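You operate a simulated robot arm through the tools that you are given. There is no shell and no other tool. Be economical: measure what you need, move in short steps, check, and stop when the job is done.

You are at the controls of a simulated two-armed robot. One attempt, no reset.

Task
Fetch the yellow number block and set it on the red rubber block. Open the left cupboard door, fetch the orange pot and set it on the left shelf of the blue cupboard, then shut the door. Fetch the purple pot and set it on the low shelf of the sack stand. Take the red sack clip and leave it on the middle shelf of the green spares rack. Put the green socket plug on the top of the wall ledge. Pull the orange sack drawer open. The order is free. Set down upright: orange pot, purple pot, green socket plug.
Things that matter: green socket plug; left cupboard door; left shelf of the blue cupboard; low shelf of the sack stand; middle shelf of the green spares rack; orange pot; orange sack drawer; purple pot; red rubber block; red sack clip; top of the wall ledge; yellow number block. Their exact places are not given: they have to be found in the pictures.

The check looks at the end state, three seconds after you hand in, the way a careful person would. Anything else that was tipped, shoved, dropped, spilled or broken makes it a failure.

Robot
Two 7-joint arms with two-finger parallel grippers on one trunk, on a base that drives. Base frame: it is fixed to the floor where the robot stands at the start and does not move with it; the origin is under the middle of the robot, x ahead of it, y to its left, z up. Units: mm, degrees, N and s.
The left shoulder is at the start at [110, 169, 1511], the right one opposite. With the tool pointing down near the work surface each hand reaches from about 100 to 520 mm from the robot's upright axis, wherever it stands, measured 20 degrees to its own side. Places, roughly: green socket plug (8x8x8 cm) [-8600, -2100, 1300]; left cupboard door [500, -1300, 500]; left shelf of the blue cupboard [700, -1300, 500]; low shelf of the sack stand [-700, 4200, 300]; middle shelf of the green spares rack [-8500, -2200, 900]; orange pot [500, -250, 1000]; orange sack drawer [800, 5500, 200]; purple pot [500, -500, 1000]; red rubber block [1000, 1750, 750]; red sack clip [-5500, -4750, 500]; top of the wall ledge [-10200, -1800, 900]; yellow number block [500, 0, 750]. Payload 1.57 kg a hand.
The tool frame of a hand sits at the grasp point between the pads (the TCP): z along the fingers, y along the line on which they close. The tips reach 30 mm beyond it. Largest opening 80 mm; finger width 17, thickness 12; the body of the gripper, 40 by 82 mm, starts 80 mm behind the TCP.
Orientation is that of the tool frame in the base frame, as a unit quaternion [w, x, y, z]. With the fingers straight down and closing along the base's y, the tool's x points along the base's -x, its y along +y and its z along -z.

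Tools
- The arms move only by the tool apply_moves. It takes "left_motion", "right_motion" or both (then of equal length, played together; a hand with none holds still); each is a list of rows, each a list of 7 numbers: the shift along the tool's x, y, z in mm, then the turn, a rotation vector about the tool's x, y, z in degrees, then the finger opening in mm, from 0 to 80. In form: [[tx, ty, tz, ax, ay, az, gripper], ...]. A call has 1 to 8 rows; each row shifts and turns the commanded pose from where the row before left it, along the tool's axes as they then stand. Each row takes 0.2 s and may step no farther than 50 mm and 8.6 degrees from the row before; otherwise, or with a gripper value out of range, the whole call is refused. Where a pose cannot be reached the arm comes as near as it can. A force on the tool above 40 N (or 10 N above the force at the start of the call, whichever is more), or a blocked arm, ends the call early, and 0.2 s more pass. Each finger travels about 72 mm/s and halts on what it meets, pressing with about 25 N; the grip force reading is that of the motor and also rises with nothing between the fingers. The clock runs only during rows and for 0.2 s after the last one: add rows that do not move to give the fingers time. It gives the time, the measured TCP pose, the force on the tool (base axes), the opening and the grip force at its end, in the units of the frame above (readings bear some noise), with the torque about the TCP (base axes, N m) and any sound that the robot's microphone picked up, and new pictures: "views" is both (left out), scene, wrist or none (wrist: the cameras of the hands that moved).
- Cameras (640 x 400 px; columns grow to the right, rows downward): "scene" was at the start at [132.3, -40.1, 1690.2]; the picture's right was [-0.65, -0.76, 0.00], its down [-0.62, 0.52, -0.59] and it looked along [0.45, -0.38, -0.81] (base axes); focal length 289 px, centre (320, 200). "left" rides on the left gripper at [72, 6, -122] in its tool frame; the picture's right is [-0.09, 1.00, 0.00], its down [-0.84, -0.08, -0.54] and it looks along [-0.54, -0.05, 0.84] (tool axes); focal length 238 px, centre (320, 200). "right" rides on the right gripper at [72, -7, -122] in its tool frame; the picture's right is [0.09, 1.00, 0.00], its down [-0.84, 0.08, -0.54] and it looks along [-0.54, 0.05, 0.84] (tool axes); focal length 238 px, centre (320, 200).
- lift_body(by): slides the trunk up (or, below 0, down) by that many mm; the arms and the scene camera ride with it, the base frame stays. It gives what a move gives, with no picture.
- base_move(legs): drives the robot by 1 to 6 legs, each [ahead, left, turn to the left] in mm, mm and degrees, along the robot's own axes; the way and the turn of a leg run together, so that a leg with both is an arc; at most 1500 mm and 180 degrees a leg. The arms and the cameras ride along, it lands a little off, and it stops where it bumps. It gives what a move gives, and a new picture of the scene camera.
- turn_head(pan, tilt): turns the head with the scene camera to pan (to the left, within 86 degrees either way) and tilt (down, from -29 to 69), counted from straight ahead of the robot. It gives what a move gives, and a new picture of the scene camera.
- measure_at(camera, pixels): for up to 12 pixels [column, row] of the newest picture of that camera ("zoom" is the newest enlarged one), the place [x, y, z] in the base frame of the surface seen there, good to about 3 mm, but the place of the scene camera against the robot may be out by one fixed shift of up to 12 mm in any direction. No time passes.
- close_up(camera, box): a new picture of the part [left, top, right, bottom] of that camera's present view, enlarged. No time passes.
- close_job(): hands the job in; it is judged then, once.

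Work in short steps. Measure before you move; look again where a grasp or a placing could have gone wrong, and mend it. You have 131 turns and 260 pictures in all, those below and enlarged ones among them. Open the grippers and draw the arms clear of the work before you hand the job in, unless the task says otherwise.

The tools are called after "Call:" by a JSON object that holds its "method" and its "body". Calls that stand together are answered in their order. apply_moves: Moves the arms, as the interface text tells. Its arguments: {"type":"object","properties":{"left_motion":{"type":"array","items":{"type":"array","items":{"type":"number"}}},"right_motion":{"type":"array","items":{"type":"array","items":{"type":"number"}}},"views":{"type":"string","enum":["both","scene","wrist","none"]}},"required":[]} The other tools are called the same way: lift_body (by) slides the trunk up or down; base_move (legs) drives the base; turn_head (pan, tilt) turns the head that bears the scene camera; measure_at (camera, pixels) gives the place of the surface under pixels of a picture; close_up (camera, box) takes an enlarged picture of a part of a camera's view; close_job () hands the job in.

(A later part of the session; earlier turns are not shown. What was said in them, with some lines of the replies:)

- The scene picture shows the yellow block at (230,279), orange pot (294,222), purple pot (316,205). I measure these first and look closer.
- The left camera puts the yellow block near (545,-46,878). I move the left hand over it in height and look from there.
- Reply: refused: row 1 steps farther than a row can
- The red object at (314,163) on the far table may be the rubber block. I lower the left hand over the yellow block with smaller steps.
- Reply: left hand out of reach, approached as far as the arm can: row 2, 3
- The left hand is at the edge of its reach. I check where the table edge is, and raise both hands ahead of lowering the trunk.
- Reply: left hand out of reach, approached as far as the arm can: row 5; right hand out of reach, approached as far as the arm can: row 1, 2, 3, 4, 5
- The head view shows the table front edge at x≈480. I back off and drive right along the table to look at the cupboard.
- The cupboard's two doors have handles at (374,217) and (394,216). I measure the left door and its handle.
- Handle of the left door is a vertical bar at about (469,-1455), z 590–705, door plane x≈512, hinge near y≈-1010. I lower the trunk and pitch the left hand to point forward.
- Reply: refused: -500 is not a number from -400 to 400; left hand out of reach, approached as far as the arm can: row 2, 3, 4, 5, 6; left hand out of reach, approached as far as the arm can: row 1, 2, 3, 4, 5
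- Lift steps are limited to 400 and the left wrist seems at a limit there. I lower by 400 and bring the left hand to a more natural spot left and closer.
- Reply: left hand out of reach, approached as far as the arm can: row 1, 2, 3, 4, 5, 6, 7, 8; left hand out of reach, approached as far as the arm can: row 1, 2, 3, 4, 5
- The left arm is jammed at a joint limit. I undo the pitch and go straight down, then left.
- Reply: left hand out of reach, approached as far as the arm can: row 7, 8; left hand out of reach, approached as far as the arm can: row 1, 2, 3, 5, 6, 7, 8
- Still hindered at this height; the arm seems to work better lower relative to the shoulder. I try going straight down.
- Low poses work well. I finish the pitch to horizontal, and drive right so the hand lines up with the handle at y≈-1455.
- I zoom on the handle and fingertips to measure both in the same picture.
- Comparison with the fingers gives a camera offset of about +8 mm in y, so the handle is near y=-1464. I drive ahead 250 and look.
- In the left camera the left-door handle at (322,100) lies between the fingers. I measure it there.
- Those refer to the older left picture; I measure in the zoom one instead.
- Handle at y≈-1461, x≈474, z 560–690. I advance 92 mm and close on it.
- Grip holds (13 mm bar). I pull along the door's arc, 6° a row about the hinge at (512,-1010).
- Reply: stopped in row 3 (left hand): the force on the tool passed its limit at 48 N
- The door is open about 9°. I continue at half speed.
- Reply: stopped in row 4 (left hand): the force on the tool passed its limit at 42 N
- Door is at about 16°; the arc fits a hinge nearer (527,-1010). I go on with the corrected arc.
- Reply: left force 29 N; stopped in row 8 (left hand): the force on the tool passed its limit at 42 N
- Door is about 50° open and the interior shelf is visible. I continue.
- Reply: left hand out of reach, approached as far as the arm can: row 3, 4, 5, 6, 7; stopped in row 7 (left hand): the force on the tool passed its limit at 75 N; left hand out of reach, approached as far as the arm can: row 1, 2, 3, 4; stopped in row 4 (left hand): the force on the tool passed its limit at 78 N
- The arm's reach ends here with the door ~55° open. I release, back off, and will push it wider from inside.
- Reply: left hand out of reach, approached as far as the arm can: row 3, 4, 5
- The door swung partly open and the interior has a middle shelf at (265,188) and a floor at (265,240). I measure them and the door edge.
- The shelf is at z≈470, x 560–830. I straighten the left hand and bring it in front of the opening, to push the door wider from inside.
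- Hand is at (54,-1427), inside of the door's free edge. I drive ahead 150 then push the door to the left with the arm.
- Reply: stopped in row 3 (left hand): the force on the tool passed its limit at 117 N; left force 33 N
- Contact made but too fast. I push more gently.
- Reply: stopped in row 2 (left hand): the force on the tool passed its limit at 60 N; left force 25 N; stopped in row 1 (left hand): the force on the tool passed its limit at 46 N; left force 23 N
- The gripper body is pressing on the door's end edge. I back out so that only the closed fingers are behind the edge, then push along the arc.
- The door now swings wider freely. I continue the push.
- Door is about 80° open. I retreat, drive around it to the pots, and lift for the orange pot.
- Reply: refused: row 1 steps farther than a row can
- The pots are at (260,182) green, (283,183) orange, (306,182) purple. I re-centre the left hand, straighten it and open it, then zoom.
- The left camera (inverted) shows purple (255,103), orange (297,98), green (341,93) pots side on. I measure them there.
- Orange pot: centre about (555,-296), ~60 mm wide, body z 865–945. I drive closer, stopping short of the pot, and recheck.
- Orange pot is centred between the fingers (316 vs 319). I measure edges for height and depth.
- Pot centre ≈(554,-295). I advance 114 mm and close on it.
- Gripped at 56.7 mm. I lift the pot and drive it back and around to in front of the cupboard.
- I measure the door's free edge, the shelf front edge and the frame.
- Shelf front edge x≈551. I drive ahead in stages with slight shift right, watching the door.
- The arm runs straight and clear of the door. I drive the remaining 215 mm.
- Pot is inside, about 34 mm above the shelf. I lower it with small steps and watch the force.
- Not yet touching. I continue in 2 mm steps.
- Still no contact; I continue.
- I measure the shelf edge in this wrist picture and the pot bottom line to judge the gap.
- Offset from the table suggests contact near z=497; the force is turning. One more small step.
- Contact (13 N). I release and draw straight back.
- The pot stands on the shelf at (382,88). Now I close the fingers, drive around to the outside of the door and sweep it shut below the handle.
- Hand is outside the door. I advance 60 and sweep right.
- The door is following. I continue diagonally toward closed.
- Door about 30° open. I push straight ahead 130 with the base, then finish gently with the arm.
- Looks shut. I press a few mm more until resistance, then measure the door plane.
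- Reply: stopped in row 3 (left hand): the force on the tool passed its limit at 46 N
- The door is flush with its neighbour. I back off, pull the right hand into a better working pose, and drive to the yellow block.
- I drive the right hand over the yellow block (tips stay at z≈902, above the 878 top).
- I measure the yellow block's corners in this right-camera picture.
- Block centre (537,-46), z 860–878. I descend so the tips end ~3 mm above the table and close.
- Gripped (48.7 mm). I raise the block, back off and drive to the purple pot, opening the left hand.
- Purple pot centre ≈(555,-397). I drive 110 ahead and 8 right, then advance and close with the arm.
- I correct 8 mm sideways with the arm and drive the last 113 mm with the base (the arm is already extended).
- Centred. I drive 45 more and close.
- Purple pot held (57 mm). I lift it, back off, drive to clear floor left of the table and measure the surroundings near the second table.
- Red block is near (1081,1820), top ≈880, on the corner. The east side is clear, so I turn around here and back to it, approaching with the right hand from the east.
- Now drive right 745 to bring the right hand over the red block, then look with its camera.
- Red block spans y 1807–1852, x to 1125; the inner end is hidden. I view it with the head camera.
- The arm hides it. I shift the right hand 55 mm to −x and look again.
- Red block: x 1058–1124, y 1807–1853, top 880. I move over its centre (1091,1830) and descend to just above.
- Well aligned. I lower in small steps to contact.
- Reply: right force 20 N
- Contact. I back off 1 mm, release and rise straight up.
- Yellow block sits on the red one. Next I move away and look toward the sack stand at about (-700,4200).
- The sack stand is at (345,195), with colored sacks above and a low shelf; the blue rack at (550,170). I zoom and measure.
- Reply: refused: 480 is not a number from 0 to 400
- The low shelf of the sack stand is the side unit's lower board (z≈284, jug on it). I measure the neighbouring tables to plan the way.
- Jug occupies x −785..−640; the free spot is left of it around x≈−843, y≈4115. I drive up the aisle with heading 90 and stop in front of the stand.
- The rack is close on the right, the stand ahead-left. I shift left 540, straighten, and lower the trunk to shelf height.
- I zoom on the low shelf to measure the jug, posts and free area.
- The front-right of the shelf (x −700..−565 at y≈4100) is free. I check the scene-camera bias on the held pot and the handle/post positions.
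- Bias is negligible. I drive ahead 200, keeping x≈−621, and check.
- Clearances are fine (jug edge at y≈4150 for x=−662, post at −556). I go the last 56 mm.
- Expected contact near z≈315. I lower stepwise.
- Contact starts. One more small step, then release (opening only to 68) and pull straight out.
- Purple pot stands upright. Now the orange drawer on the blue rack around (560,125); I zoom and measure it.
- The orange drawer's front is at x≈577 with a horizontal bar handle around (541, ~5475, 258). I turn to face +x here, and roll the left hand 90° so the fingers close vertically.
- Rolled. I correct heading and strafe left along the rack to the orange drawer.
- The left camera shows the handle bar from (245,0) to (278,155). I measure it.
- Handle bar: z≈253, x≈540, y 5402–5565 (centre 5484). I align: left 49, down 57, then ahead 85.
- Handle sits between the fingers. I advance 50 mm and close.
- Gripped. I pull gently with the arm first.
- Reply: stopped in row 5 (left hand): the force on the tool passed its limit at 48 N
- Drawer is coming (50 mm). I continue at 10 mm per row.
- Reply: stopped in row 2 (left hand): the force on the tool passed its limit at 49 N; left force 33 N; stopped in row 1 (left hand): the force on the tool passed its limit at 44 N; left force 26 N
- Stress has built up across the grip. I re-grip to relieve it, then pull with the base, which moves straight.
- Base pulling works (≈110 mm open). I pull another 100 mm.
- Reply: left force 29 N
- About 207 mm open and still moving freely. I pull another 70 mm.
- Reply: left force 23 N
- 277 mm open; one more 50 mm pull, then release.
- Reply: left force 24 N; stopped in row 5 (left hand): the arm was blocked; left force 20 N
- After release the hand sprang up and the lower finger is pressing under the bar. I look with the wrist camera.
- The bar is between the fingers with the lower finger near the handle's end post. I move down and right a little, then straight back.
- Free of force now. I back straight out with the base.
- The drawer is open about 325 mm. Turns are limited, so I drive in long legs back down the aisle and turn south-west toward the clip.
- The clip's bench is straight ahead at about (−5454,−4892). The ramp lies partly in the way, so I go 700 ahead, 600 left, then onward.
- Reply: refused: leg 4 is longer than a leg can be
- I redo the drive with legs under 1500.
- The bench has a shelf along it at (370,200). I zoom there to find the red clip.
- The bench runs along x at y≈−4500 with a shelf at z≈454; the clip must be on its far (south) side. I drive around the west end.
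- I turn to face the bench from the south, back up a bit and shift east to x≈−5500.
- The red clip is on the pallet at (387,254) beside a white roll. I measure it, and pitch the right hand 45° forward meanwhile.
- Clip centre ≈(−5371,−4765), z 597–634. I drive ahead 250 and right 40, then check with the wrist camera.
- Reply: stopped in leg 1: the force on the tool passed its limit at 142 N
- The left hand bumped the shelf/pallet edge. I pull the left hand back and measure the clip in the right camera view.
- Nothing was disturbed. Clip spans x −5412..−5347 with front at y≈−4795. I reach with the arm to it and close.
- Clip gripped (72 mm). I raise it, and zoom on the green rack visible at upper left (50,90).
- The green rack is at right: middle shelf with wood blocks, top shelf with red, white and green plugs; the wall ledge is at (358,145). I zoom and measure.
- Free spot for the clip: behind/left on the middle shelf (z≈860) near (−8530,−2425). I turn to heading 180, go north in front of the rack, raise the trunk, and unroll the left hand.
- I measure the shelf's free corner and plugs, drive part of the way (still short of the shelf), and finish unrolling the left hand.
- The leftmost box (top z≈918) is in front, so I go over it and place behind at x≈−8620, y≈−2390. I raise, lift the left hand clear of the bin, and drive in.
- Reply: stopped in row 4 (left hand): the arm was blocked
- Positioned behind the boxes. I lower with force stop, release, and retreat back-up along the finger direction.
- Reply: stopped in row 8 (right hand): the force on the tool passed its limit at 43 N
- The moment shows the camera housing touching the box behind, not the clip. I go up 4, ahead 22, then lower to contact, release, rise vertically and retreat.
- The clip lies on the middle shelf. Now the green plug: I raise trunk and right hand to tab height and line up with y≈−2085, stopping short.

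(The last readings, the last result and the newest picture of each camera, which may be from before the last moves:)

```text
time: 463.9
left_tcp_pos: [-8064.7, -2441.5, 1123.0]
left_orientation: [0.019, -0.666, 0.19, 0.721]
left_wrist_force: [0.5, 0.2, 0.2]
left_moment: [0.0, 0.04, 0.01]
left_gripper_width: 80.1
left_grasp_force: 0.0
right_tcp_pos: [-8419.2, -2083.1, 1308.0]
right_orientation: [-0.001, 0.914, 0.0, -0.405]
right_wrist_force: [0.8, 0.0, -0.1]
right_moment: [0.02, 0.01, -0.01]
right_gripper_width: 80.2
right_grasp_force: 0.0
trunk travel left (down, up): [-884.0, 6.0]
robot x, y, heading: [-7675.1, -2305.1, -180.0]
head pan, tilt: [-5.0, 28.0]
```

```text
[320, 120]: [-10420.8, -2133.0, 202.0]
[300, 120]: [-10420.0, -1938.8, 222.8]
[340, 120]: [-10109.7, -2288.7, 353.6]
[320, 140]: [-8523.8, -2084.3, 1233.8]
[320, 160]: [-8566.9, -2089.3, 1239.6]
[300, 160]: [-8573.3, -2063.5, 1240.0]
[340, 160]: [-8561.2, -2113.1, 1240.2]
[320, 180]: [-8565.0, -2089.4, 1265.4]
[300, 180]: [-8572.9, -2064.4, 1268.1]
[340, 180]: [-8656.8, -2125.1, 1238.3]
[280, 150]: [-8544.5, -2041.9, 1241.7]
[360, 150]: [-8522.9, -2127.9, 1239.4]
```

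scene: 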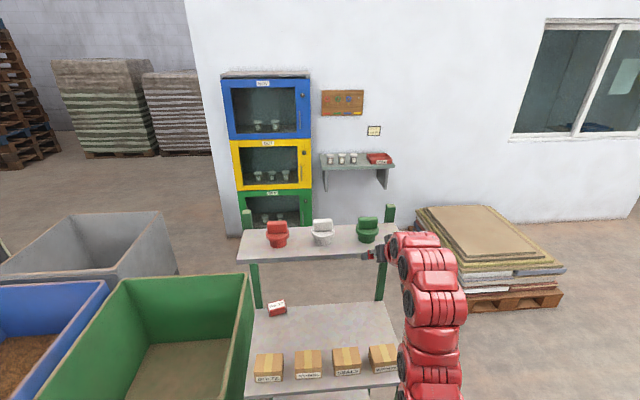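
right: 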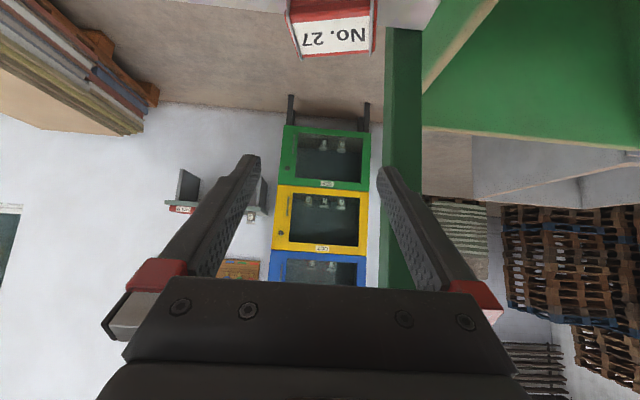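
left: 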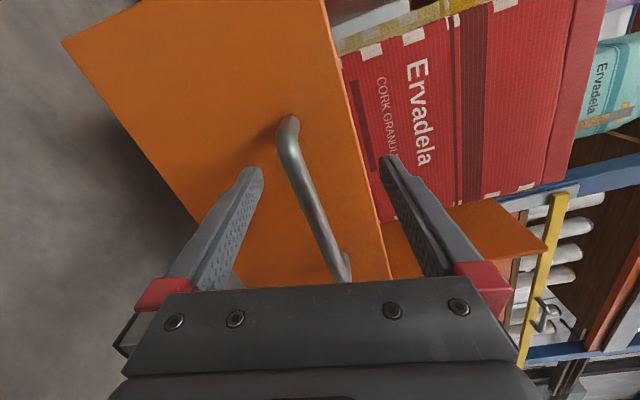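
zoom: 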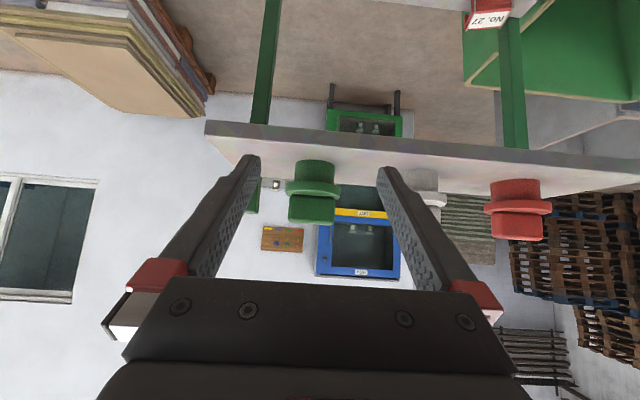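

The plug's tab is centred (y≈−2082), 58 mm wide. I rise 8 mm, drive 170 ahead, close on the tab and lift.

Call:
{"method": "apply_moves", "body": {"right_motion": [[-5.9, 0, -5.4, 0, 0, 0, 80], [0, 0, 0, 0, 0, 0, 80]], "views": "none"}}

Call:
{"method": "base_move", "body": {"legs": [[170, 0, 0]]}}

Call:
{"method": "apply_moves", "body": {"right_motion": [[0, 0, 0, 0, 0, 0, 30], [0, 0, 0, 0, 0, 0, 30], [0, 0, 0, 0, 0, 0, 30], [0, 0, 0, 0, 0, 0, 30]], "views": "wrist"}}

```text
time: 464.5
left_tcp_pos: [-8065.6, -2442.1, 1124.0]
left_orientation: [0.02, -0.666, 0.19, 0.721]
left_wrist_force: [0.2, -0.7, -0.9]
left_moment: [0.01, 0.0, 0.02]
left_gripper_width: 80.3
left_grasp_force: 0.1
right_tcp_pos: [-8421.5, -2083.4, 1316.1]
right_orientation: [-0.001, 0.915, 0.0, -0.405]
right_wrist_force: [0.2, -0.6, -0.2]
right_moment: [0.02, -0.01, -0.03]
right_gripper_width: 79.8
right_grasp_force: 0.1
trunk travel left (down, up): [-884.0, 6.0]
robot x, y, heading: [-7673.4, -2304.7, -180.1]
head pan, tilt: [-5.0, 28.0]
```

```text
time: 466.0
left_tcp_pos: [-8236.2, -2440.0, 1122.5]
left_orientation: [0.021, -0.666, 0.191, 0.721]
left_wrist_force: [-0.1, -0.1, 0.5]
left_moment: [0.03, -0.01, 0.01]
left_gripper_width: 79.8
left_grasp_force: 0.0
right_tcp_pos: [-8589.1, -2082.1, 1316.7]
right_orientation: [-0.003, 0.915, -0.002, -0.404]
right_wrist_force: [-0.4, -0.2, 0.0]
right_moment: [0.01, 0.03, -0.02]
right_gripper_width: 80.1
right_grasp_force: 0.0
trunk travel left (down, up): [-884.0, 6.0]
robot x, y, heading: [-7844.5, -2306.2, 179.9]
head pan, tilt: [-5.0, 28.0]
```

scene: 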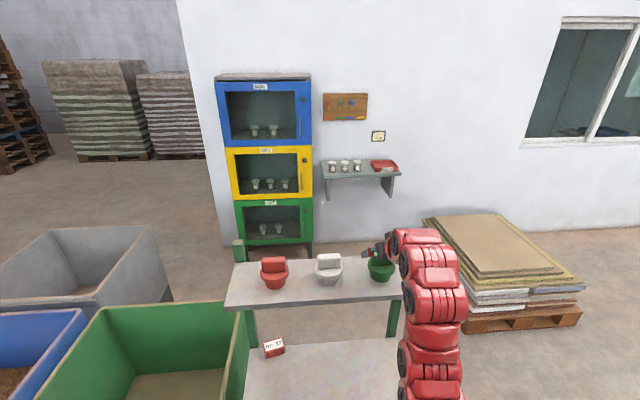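

```text
time: 467.0
left_tcp_pos: [-8237.4, -2440.8, 1123.9]
left_orientation: [0.02, -0.666, 0.192, 0.721]
left_wrist_force: [0.6, 0.8, -0.7]
left_moment: [-0.02, -0.03, 0.03]
left_gripper_width: 80.2
left_grasp_force: 0.1
right_tcp_pos: [-8591.4, -2082.5, 1315.0]
right_orientation: [-0.002, 0.915, -0.001, -0.403]
right_wrist_force: [-0.6, 0.0, -1.6]
right_moment: [-0.01, 0.04, -0.06]
right_gripper_width: 59.5
right_grasp_force: 24.2
trunk travel left (down, up): [-884.0, 6.0]
robot x, y, heading: [-7845.6, -2302.9, 180.0]
head pan, tilt: [-5.0, 28.0]
```

right: 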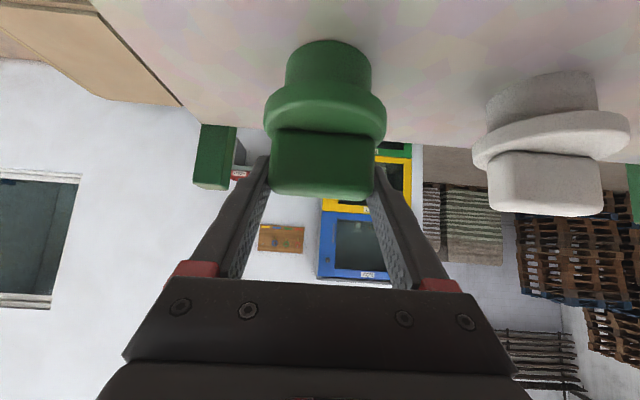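

Plug gripped (59.5 mm). I lift it, back off, and measure the board stack and the ledge layout for the route.

Call:
{"method": "apply_moves", "body": {"right_motion": [[-22, 0, -20.3, 0, 0, 0, 30], [-22, 0, -20.3, 0, 0, 0, 30]], "views": "none"}}

Call:
{"method": "base_move", "body": {"legs": [[-420, 0, 0]]}}

Call:
{"method": "turn_head", "body": {"pan": -12, "tilt": 22}}

Call:
{"method": "measure_at", "body": {"camera": "scene", "pixels": [[380, 260], [400, 270], [420, 260], [440, 270], [460, 270], [480, 270], [500, 260], [360, 250], [400, 240], [440, 240], [480, 240], [520, 260]]}}

Call:
{"method": "close_up", "body": {"camera": "scene", "box": [240, 100, 440, 225]}}

```text
time: 467.6
left_tcp_pos: [-8237.5, -2440.3, 1123.6]
left_orientation: [0.021, -0.666, 0.192, 0.721]
left_wrist_force: [0.2, 1.5, -0.6]
left_moment: [0.0, -0.01, 0.01]
left_gripper_width: 79.9
left_grasp_force: 0.1
right_tcp_pos: [-8590.6, -2082.6, 1374.8]
right_orientation: [-0.001, 0.915, -0.001, -0.404]
right_wrist_force: [0.1, 0.1, -0.4]
right_moment: [0.0, 0.05, -0.01]
right_gripper_width: 60.0
right_grasp_force: 24.9
trunk travel left (down, up): [-884.0, 6.0]
robot x, y, heading: [-7845.6, -2302.6, 179.8]
head pan, tilt: [-5.0, 28.0]
```

```text
time: 470.2
left_tcp_pos: [-7826.7, -2438.6, 1123.1]
left_orientation: [0.023, -0.666, 0.193, 0.72]
left_wrist_force: [0.3, -0.3, 0.3]
left_moment: [-0.01, 0.01, 0.02]
left_gripper_width: 79.9
left_grasp_force: 0.0
right_tcp_pos: [-8179.0, -2079.4, 1374.4]
right_orientation: [-0.003, 0.915, -0.004, -0.404]
right_wrist_force: [-1.1, -0.1, -1.7]
right_moment: [-0.02, 0.02, 0.05]
right_gripper_width: 59.7
right_grasp_force: 25.2
trunk travel left (down, up): [-884.0, 6.0]
robot x, y, heading: [-7435.8, -2304.7, 179.4]
head pan, tilt: [-5.0, 28.0]
```

scene: 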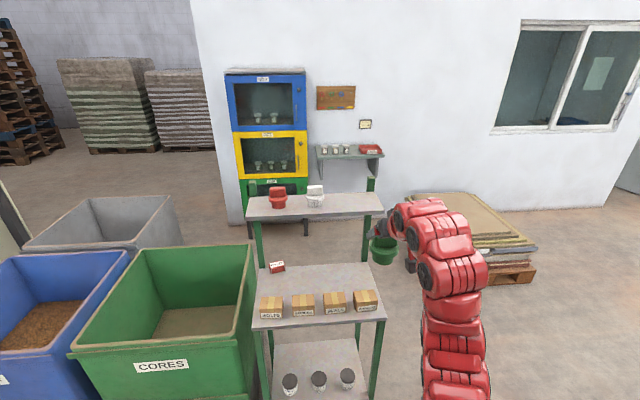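

```text
time: 470.8
left_tcp_pos: [-7827.3, -2440.1, 1124.0]
left_orientation: [0.021, -0.665, 0.194, 0.721]
left_wrist_force: [0.5, 0.8, 0.2]
left_moment: [0.02, 0.01, 0.02]
left_gripper_width: 80.0
left_grasp_force: 0.0
right_tcp_pos: [-8178.2, -2079.8, 1375.0]
right_orientation: [-0.004, 0.915, -0.005, -0.404]
right_wrist_force: [0.3, -1.0, -0.5]
right_moment: [0.0, 0.01, -0.03]
right_gripper_width: 59.6
right_grasp_force: 25.1
trunk travel left (down, up): [-884.0, 6.0]
robot x, y, heading: [-7431.9, -2306.1, 179.5]
head pan, tilt: [-12.0, 22.0]
```

scene: 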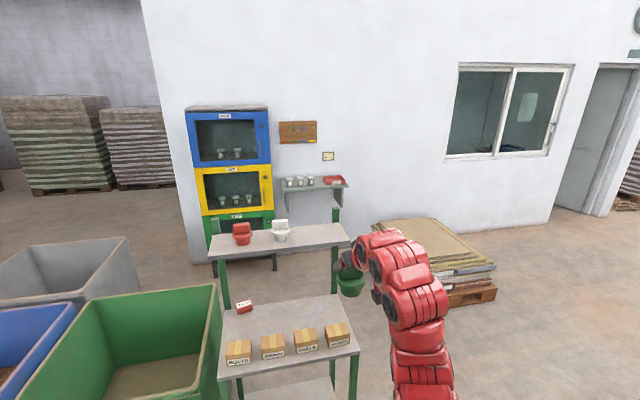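

```text
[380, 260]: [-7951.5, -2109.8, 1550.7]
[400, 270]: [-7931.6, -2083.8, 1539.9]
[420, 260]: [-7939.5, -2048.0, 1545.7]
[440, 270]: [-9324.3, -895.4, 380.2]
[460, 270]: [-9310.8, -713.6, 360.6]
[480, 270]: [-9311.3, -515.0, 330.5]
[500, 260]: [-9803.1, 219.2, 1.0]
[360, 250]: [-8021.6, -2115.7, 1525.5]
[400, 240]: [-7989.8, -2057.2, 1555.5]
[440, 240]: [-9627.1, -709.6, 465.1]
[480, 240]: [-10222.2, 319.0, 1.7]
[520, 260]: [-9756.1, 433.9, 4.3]
```

```text
3.20 times, centred on (340, 162) of scene
```

zoom: 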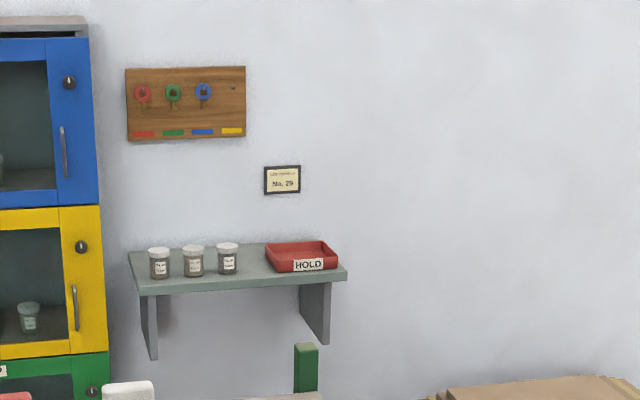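

The only roomy spot on the ledge is behind the cups left of the red tray, near (−10340,−1800). I drive around the north end of the rack and stop short of the ledge.

Call:
{"method": "base_move", "body": {"legs": [[0, -786, 0.5], [1000, 0, 0], [660, 0, 0], [230, 500, 0]]}}

Call:
{"method": "turn_head", "body": {"pan": -5, "tilt": 40}}

Call:
{"method": "close_up", "body": {"camera": "scene", "box": [200, 100, 520, 300]}}

Call:
{"method": "measure_at", "body": {"camera": "scene", "pixels": [[280, 200], [300, 200], [320, 200], [340, 200], [360, 200], [380, 200], [320, 180], [340, 180], [360, 180], [320, 220], [340, 220], [360, 220]]}}

```text
time: 485.8
left_tcp_pos: [-9705.7, -2131.6, 1123.9]
left_orientation: [0.026, -0.664, 0.197, 0.72]
left_wrist_force: [0.1, 0.1, -0.1]
left_moment: [-0.02, -0.03, 0.01]
left_gripper_width: 80.0
left_grasp_force: 0.1
right_tcp_pos: [-10054.4, -1768.1, 1375.9]
right_orientation: [-0.005, 0.915, -0.008, -0.404]
right_wrist_force: [0.1, -0.2, -1.4]
right_moment: [-0.01, -0.01, -0.01]
right_gripper_width: 59.6
right_grasp_force: 25.2
trunk travel left (down, up): [-884.0, 6.0]
robot x, y, heading: [-9315.1, -1997.7, 179.3]
head pan, tilt: [-12.0, 22.0]
```

scene: 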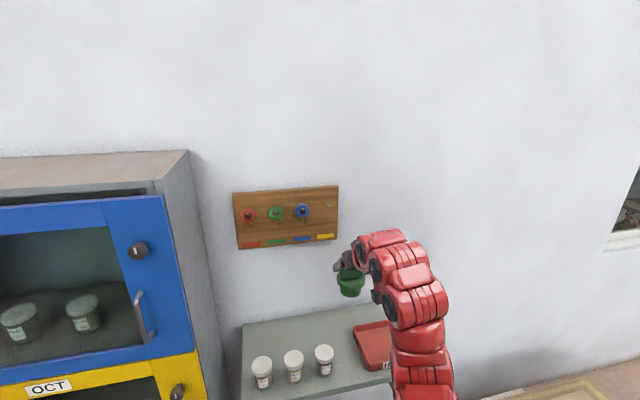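

```text
time: 486.6
left_tcp_pos: [-9707.0, -2132.1, 1123.4]
left_orientation: [0.026, -0.664, 0.197, 0.721]
left_wrist_force: [0.6, -0.2, 0.2]
left_moment: [0.01, -0.01, -0.02]
left_gripper_width: 80.2
left_grasp_force: 0.0
right_tcp_pos: [-10055.7, -1769.8, 1375.3]
right_orientation: [-0.005, 0.914, -0.007, -0.405]
right_wrist_force: [-0.5, 0.2, -0.8]
right_moment: [0.0, -0.02, -0.04]
right_gripper_width: 59.7
right_grasp_force: 25.0
trunk travel left (down, up): [-884.0, 6.0]
robot x, y, heading: [-9312.0, -2003.2, 179.1]
head pan, tilt: [-5.0, 40.0]
```

scene: 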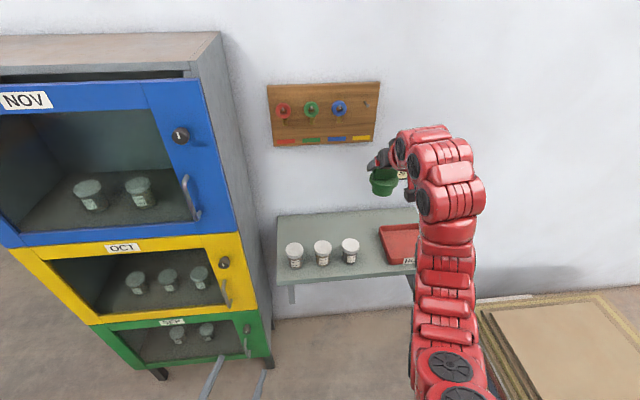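

```text
2.00 times, centred on (360, 200) of scene
```

zoom: 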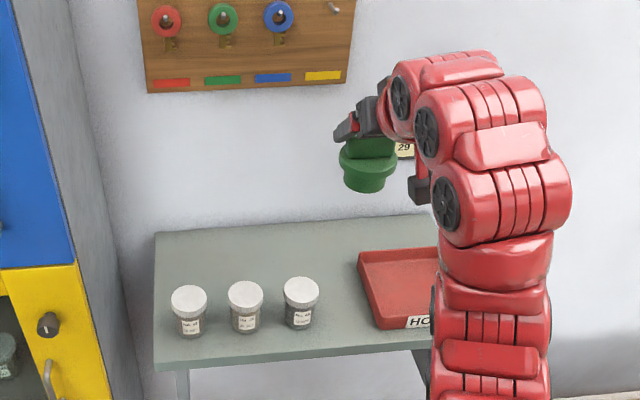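

```text
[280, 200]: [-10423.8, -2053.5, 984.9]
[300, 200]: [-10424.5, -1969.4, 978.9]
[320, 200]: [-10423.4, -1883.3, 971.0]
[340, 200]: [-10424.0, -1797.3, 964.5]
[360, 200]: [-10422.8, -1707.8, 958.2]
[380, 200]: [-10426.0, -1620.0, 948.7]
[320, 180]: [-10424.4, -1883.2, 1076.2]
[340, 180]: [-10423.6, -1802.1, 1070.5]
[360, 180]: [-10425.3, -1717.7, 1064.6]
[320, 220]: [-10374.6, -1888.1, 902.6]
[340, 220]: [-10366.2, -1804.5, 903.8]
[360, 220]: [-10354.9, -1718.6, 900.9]
```

Ledge top is z≈902 with free space behind between cup 3 and the tray. I move to (−10325,−1740), lower, set down with force stop, release, rise and back away.

Call:
{"method": "base_move", "body": {"legs": [[268, -34, 0.8]]}}

Call:
{"method": "lift_body", "body": {"by": -375}}

Call:
{"method": "apply_moves", "body": {"right_motion": [[7.4, 0, 6.8, 0, 0, 0, 30], [4.4, 0, 4.1, 0, 0, 0, 30], [1.5, 0, 1.4, 0, 0, 0, 30], [1.1, 0, 1, 0, 0, 0, 30], [1.1, 0, 1, 0, 0, 0, 30], [1.1, 0, 1, 0, 0, 0, 30], [1.1, 0, 1, 0, 0, 0, 30], [0, 0, 0, 0, 0, 0, 30]], "views": "both"}}

```text
time: 488.5
left_tcp_pos: [-9967.5, -2101.7, 1123.3]
left_orientation: [0.02, -0.666, 0.191, 0.721]
left_wrist_force: [0.0, -0.8, 0.0]
left_moment: [0.01, -0.03, 0.02]
left_gripper_width: 80.0
left_grasp_force: 0.0
right_tcp_pos: [-10322.0, -1744.3, 1375.5]
right_orientation: [-0.003, 0.914, -0.001, -0.405]
right_wrist_force: [0.6, 0.6, -0.2]
right_moment: [0.0, 0.01, 0.0]
right_gripper_width: 59.5
right_grasp_force: 25.3
trunk travel left (down, up): [-884.0, 6.0]
robot x, y, heading: [-9578.5, -1960.3, 179.8]
head pan, tilt: [-5.0, 40.0]
```

scene: 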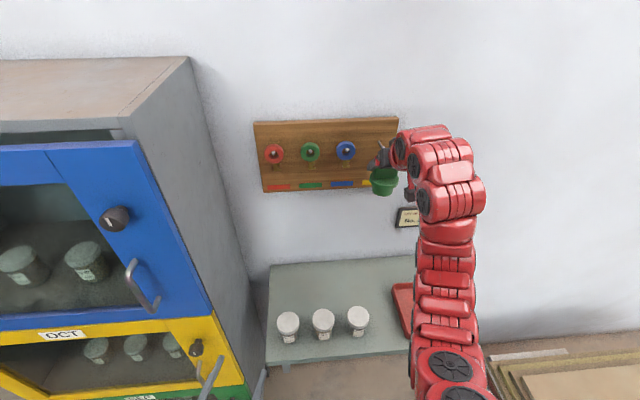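

```text
time: 492.1
left_tcp_pos: [-9976.1, -2108.5, 743.0]
left_orientation: [0.026, -0.669, 0.188, 0.718]
left_wrist_force: [0.0, 0.7, -0.4]
left_moment: [-0.02, -0.01, 0.0]
left_gripper_width: 80.1
left_grasp_force: 0.0
right_tcp_pos: [-10332.3, -1751.9, 994.3]
right_orientation: [-0.007, 0.917, 0.002, -0.4]
right_wrist_force: [0.3, 0.8, -1.2]
right_moment: [0.05, 0.0, -0.01]
right_gripper_width: 59.6
right_grasp_force: 25.1
trunk travel left (down, up): [-509.0, 381.0]
robot x, y, heading: [-9573.1, -1966.5, 180.0]
head pan, tilt: [-5.0, 40.0]
```

```text
time: 493.9
left_tcp_pos: [-9977.0, -2108.2, 742.2]
left_orientation: [0.026, -0.669, 0.188, 0.719]
left_wrist_force: [0.4, 0.9, 0.9]
left_moment: [-0.02, -0.01, -0.04]
left_gripper_width: 79.9
left_grasp_force: 0.1
right_tcp_pos: [-10333.3, -1751.1, 971.1]
right_orientation: [-0.008, 0.916, 0.001, -0.401]
right_wrist_force: [-2.4, 1.7, 22.6]
right_moment: [-0.27, 0.02, -0.1]
right_gripper_width: 59.9
right_grasp_force: 24.4
trunk travel left (down, up): [-509.0, 381.0]
robot x, y, heading: [-9581.6, -1965.4, 180.3]
head pan, tilt: [-5.0, 40.0]
```

scene: 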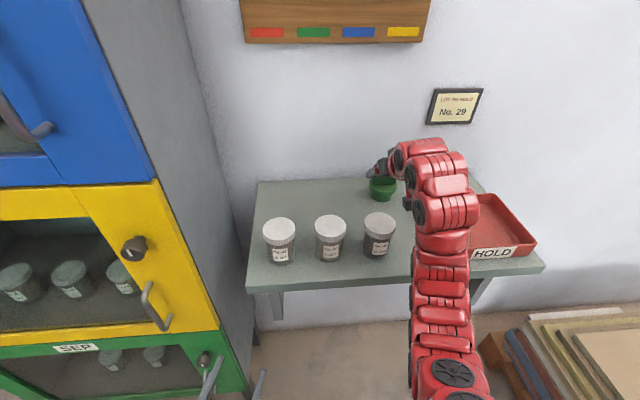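
right: 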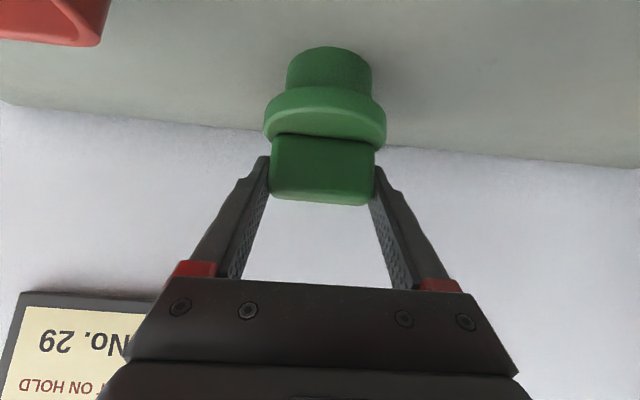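

Contact with a small moment: the plug stands on the ledge. I release, rise straight up, back away and check.

Call:
{"method": "apply_moves", "body": {"right_motion": [[-0.8, 0, -0.7, 0, 0, 0, 50], [0, 0, 0, 0, 0, 0, 80], [0, 0, 0, 0, 0, 0, 80], [-14.7, 0, -13.5, 0, 0, 0, 80], [-29.4, 0, -27, 0, 0, 0, 80], [-29.4, 0, -27, 0, 0, 0, 80], [-29.4, 0, -27, 0, 0, 0, 80]], "views": "none"}}

Call:
{"method": "base_move", "body": {"legs": [[-420, 0, 0]]}}

Call:
{"method": "close_up", "body": {"camera": "scene", "box": [200, 100, 520, 300]}}

```text
time: 495.5
left_tcp_pos: [-9976.6, -2108.3, 743.3]
left_orientation: [0.025, -0.669, 0.187, 0.719]
left_wrist_force: [-0.5, 0.7, 0.4]
left_moment: [0.0, -0.01, 0.02]
left_gripper_width: 79.9
left_grasp_force: 0.0
right_tcp_pos: [-10335.4, -1756.2, 1113.1]
right_orientation: [-0.008, 0.917, 0.001, -0.399]
right_wrist_force: [0.7, -0.2, -0.5]
right_moment: [0.01, 0.02, 0.01]
right_gripper_width: 80.0
right_grasp_force: 0.1
trunk travel left (down, up): [-509.0, 381.0]
robot x, y, heading: [-9573.9, -1961.7, 180.1]
head pan, tilt: [-5.0, 40.0]
```

```text
time: 498.1
left_tcp_pos: [-9551.7, -2108.6, 742.5]
left_orientation: [0.026, -0.669, 0.187, 0.719]
left_wrist_force: [-0.4, 0.5, -1.0]
left_moment: [-0.01, 0.03, 0.01]
left_gripper_width: 80.2
left_grasp_force: 0.0
right_tcp_pos: [-9910.6, -1755.8, 1113.8]
right_orientation: [-0.007, 0.917, 0.001, -0.399]
right_wrist_force: [-1.1, 0.6, -1.1]
right_moment: [0.02, -0.01, 0.01]
right_gripper_width: 80.0
right_grasp_force: 0.0
trunk travel left (down, up): [-509.0, 381.0]
robot x, y, heading: [-9156.9, -1964.9, 180.0]
head pan, tilt: [-5.0, 40.0]
```

scene: 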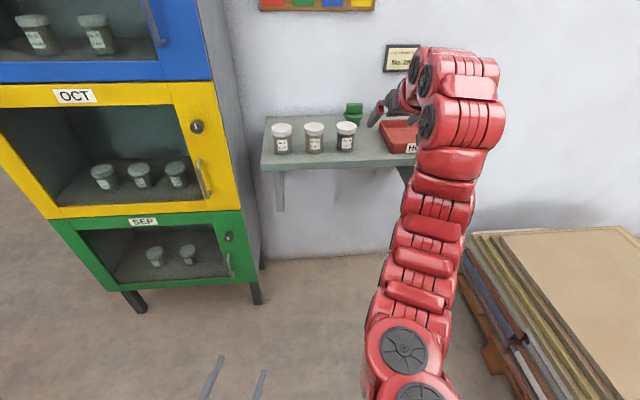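

```text
2.00 times, centred on (360, 200) of scene
```

zoom: 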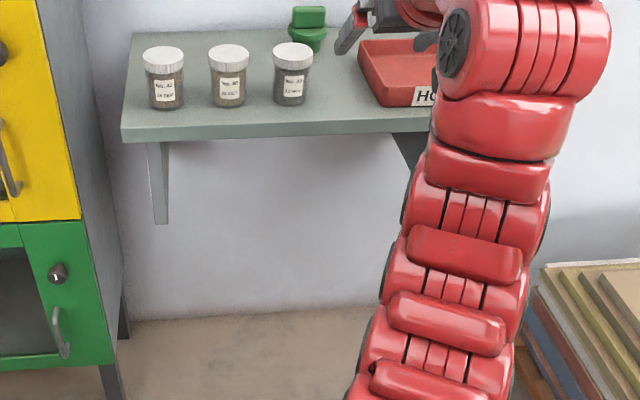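

The plug stands upright on the ledge behind the cups, both grippers are open and the arms are clear. I hand in the job.

Call:
{"method": "close_job", "body": {}}

```text
The job is handed in.
```

The job is handed in, with all six parts of the task done; the result of the check was not shown to me. Two things could count against it:
- **Red sack clip:** it sits at the very back edge of the middle shelf and may overhang slightly.
- **Contacts:** the left hand bumped the edge of the sack bench, and the right hand pressed on a box on the green rack. Nothing looked moved in the pictures afterwards.
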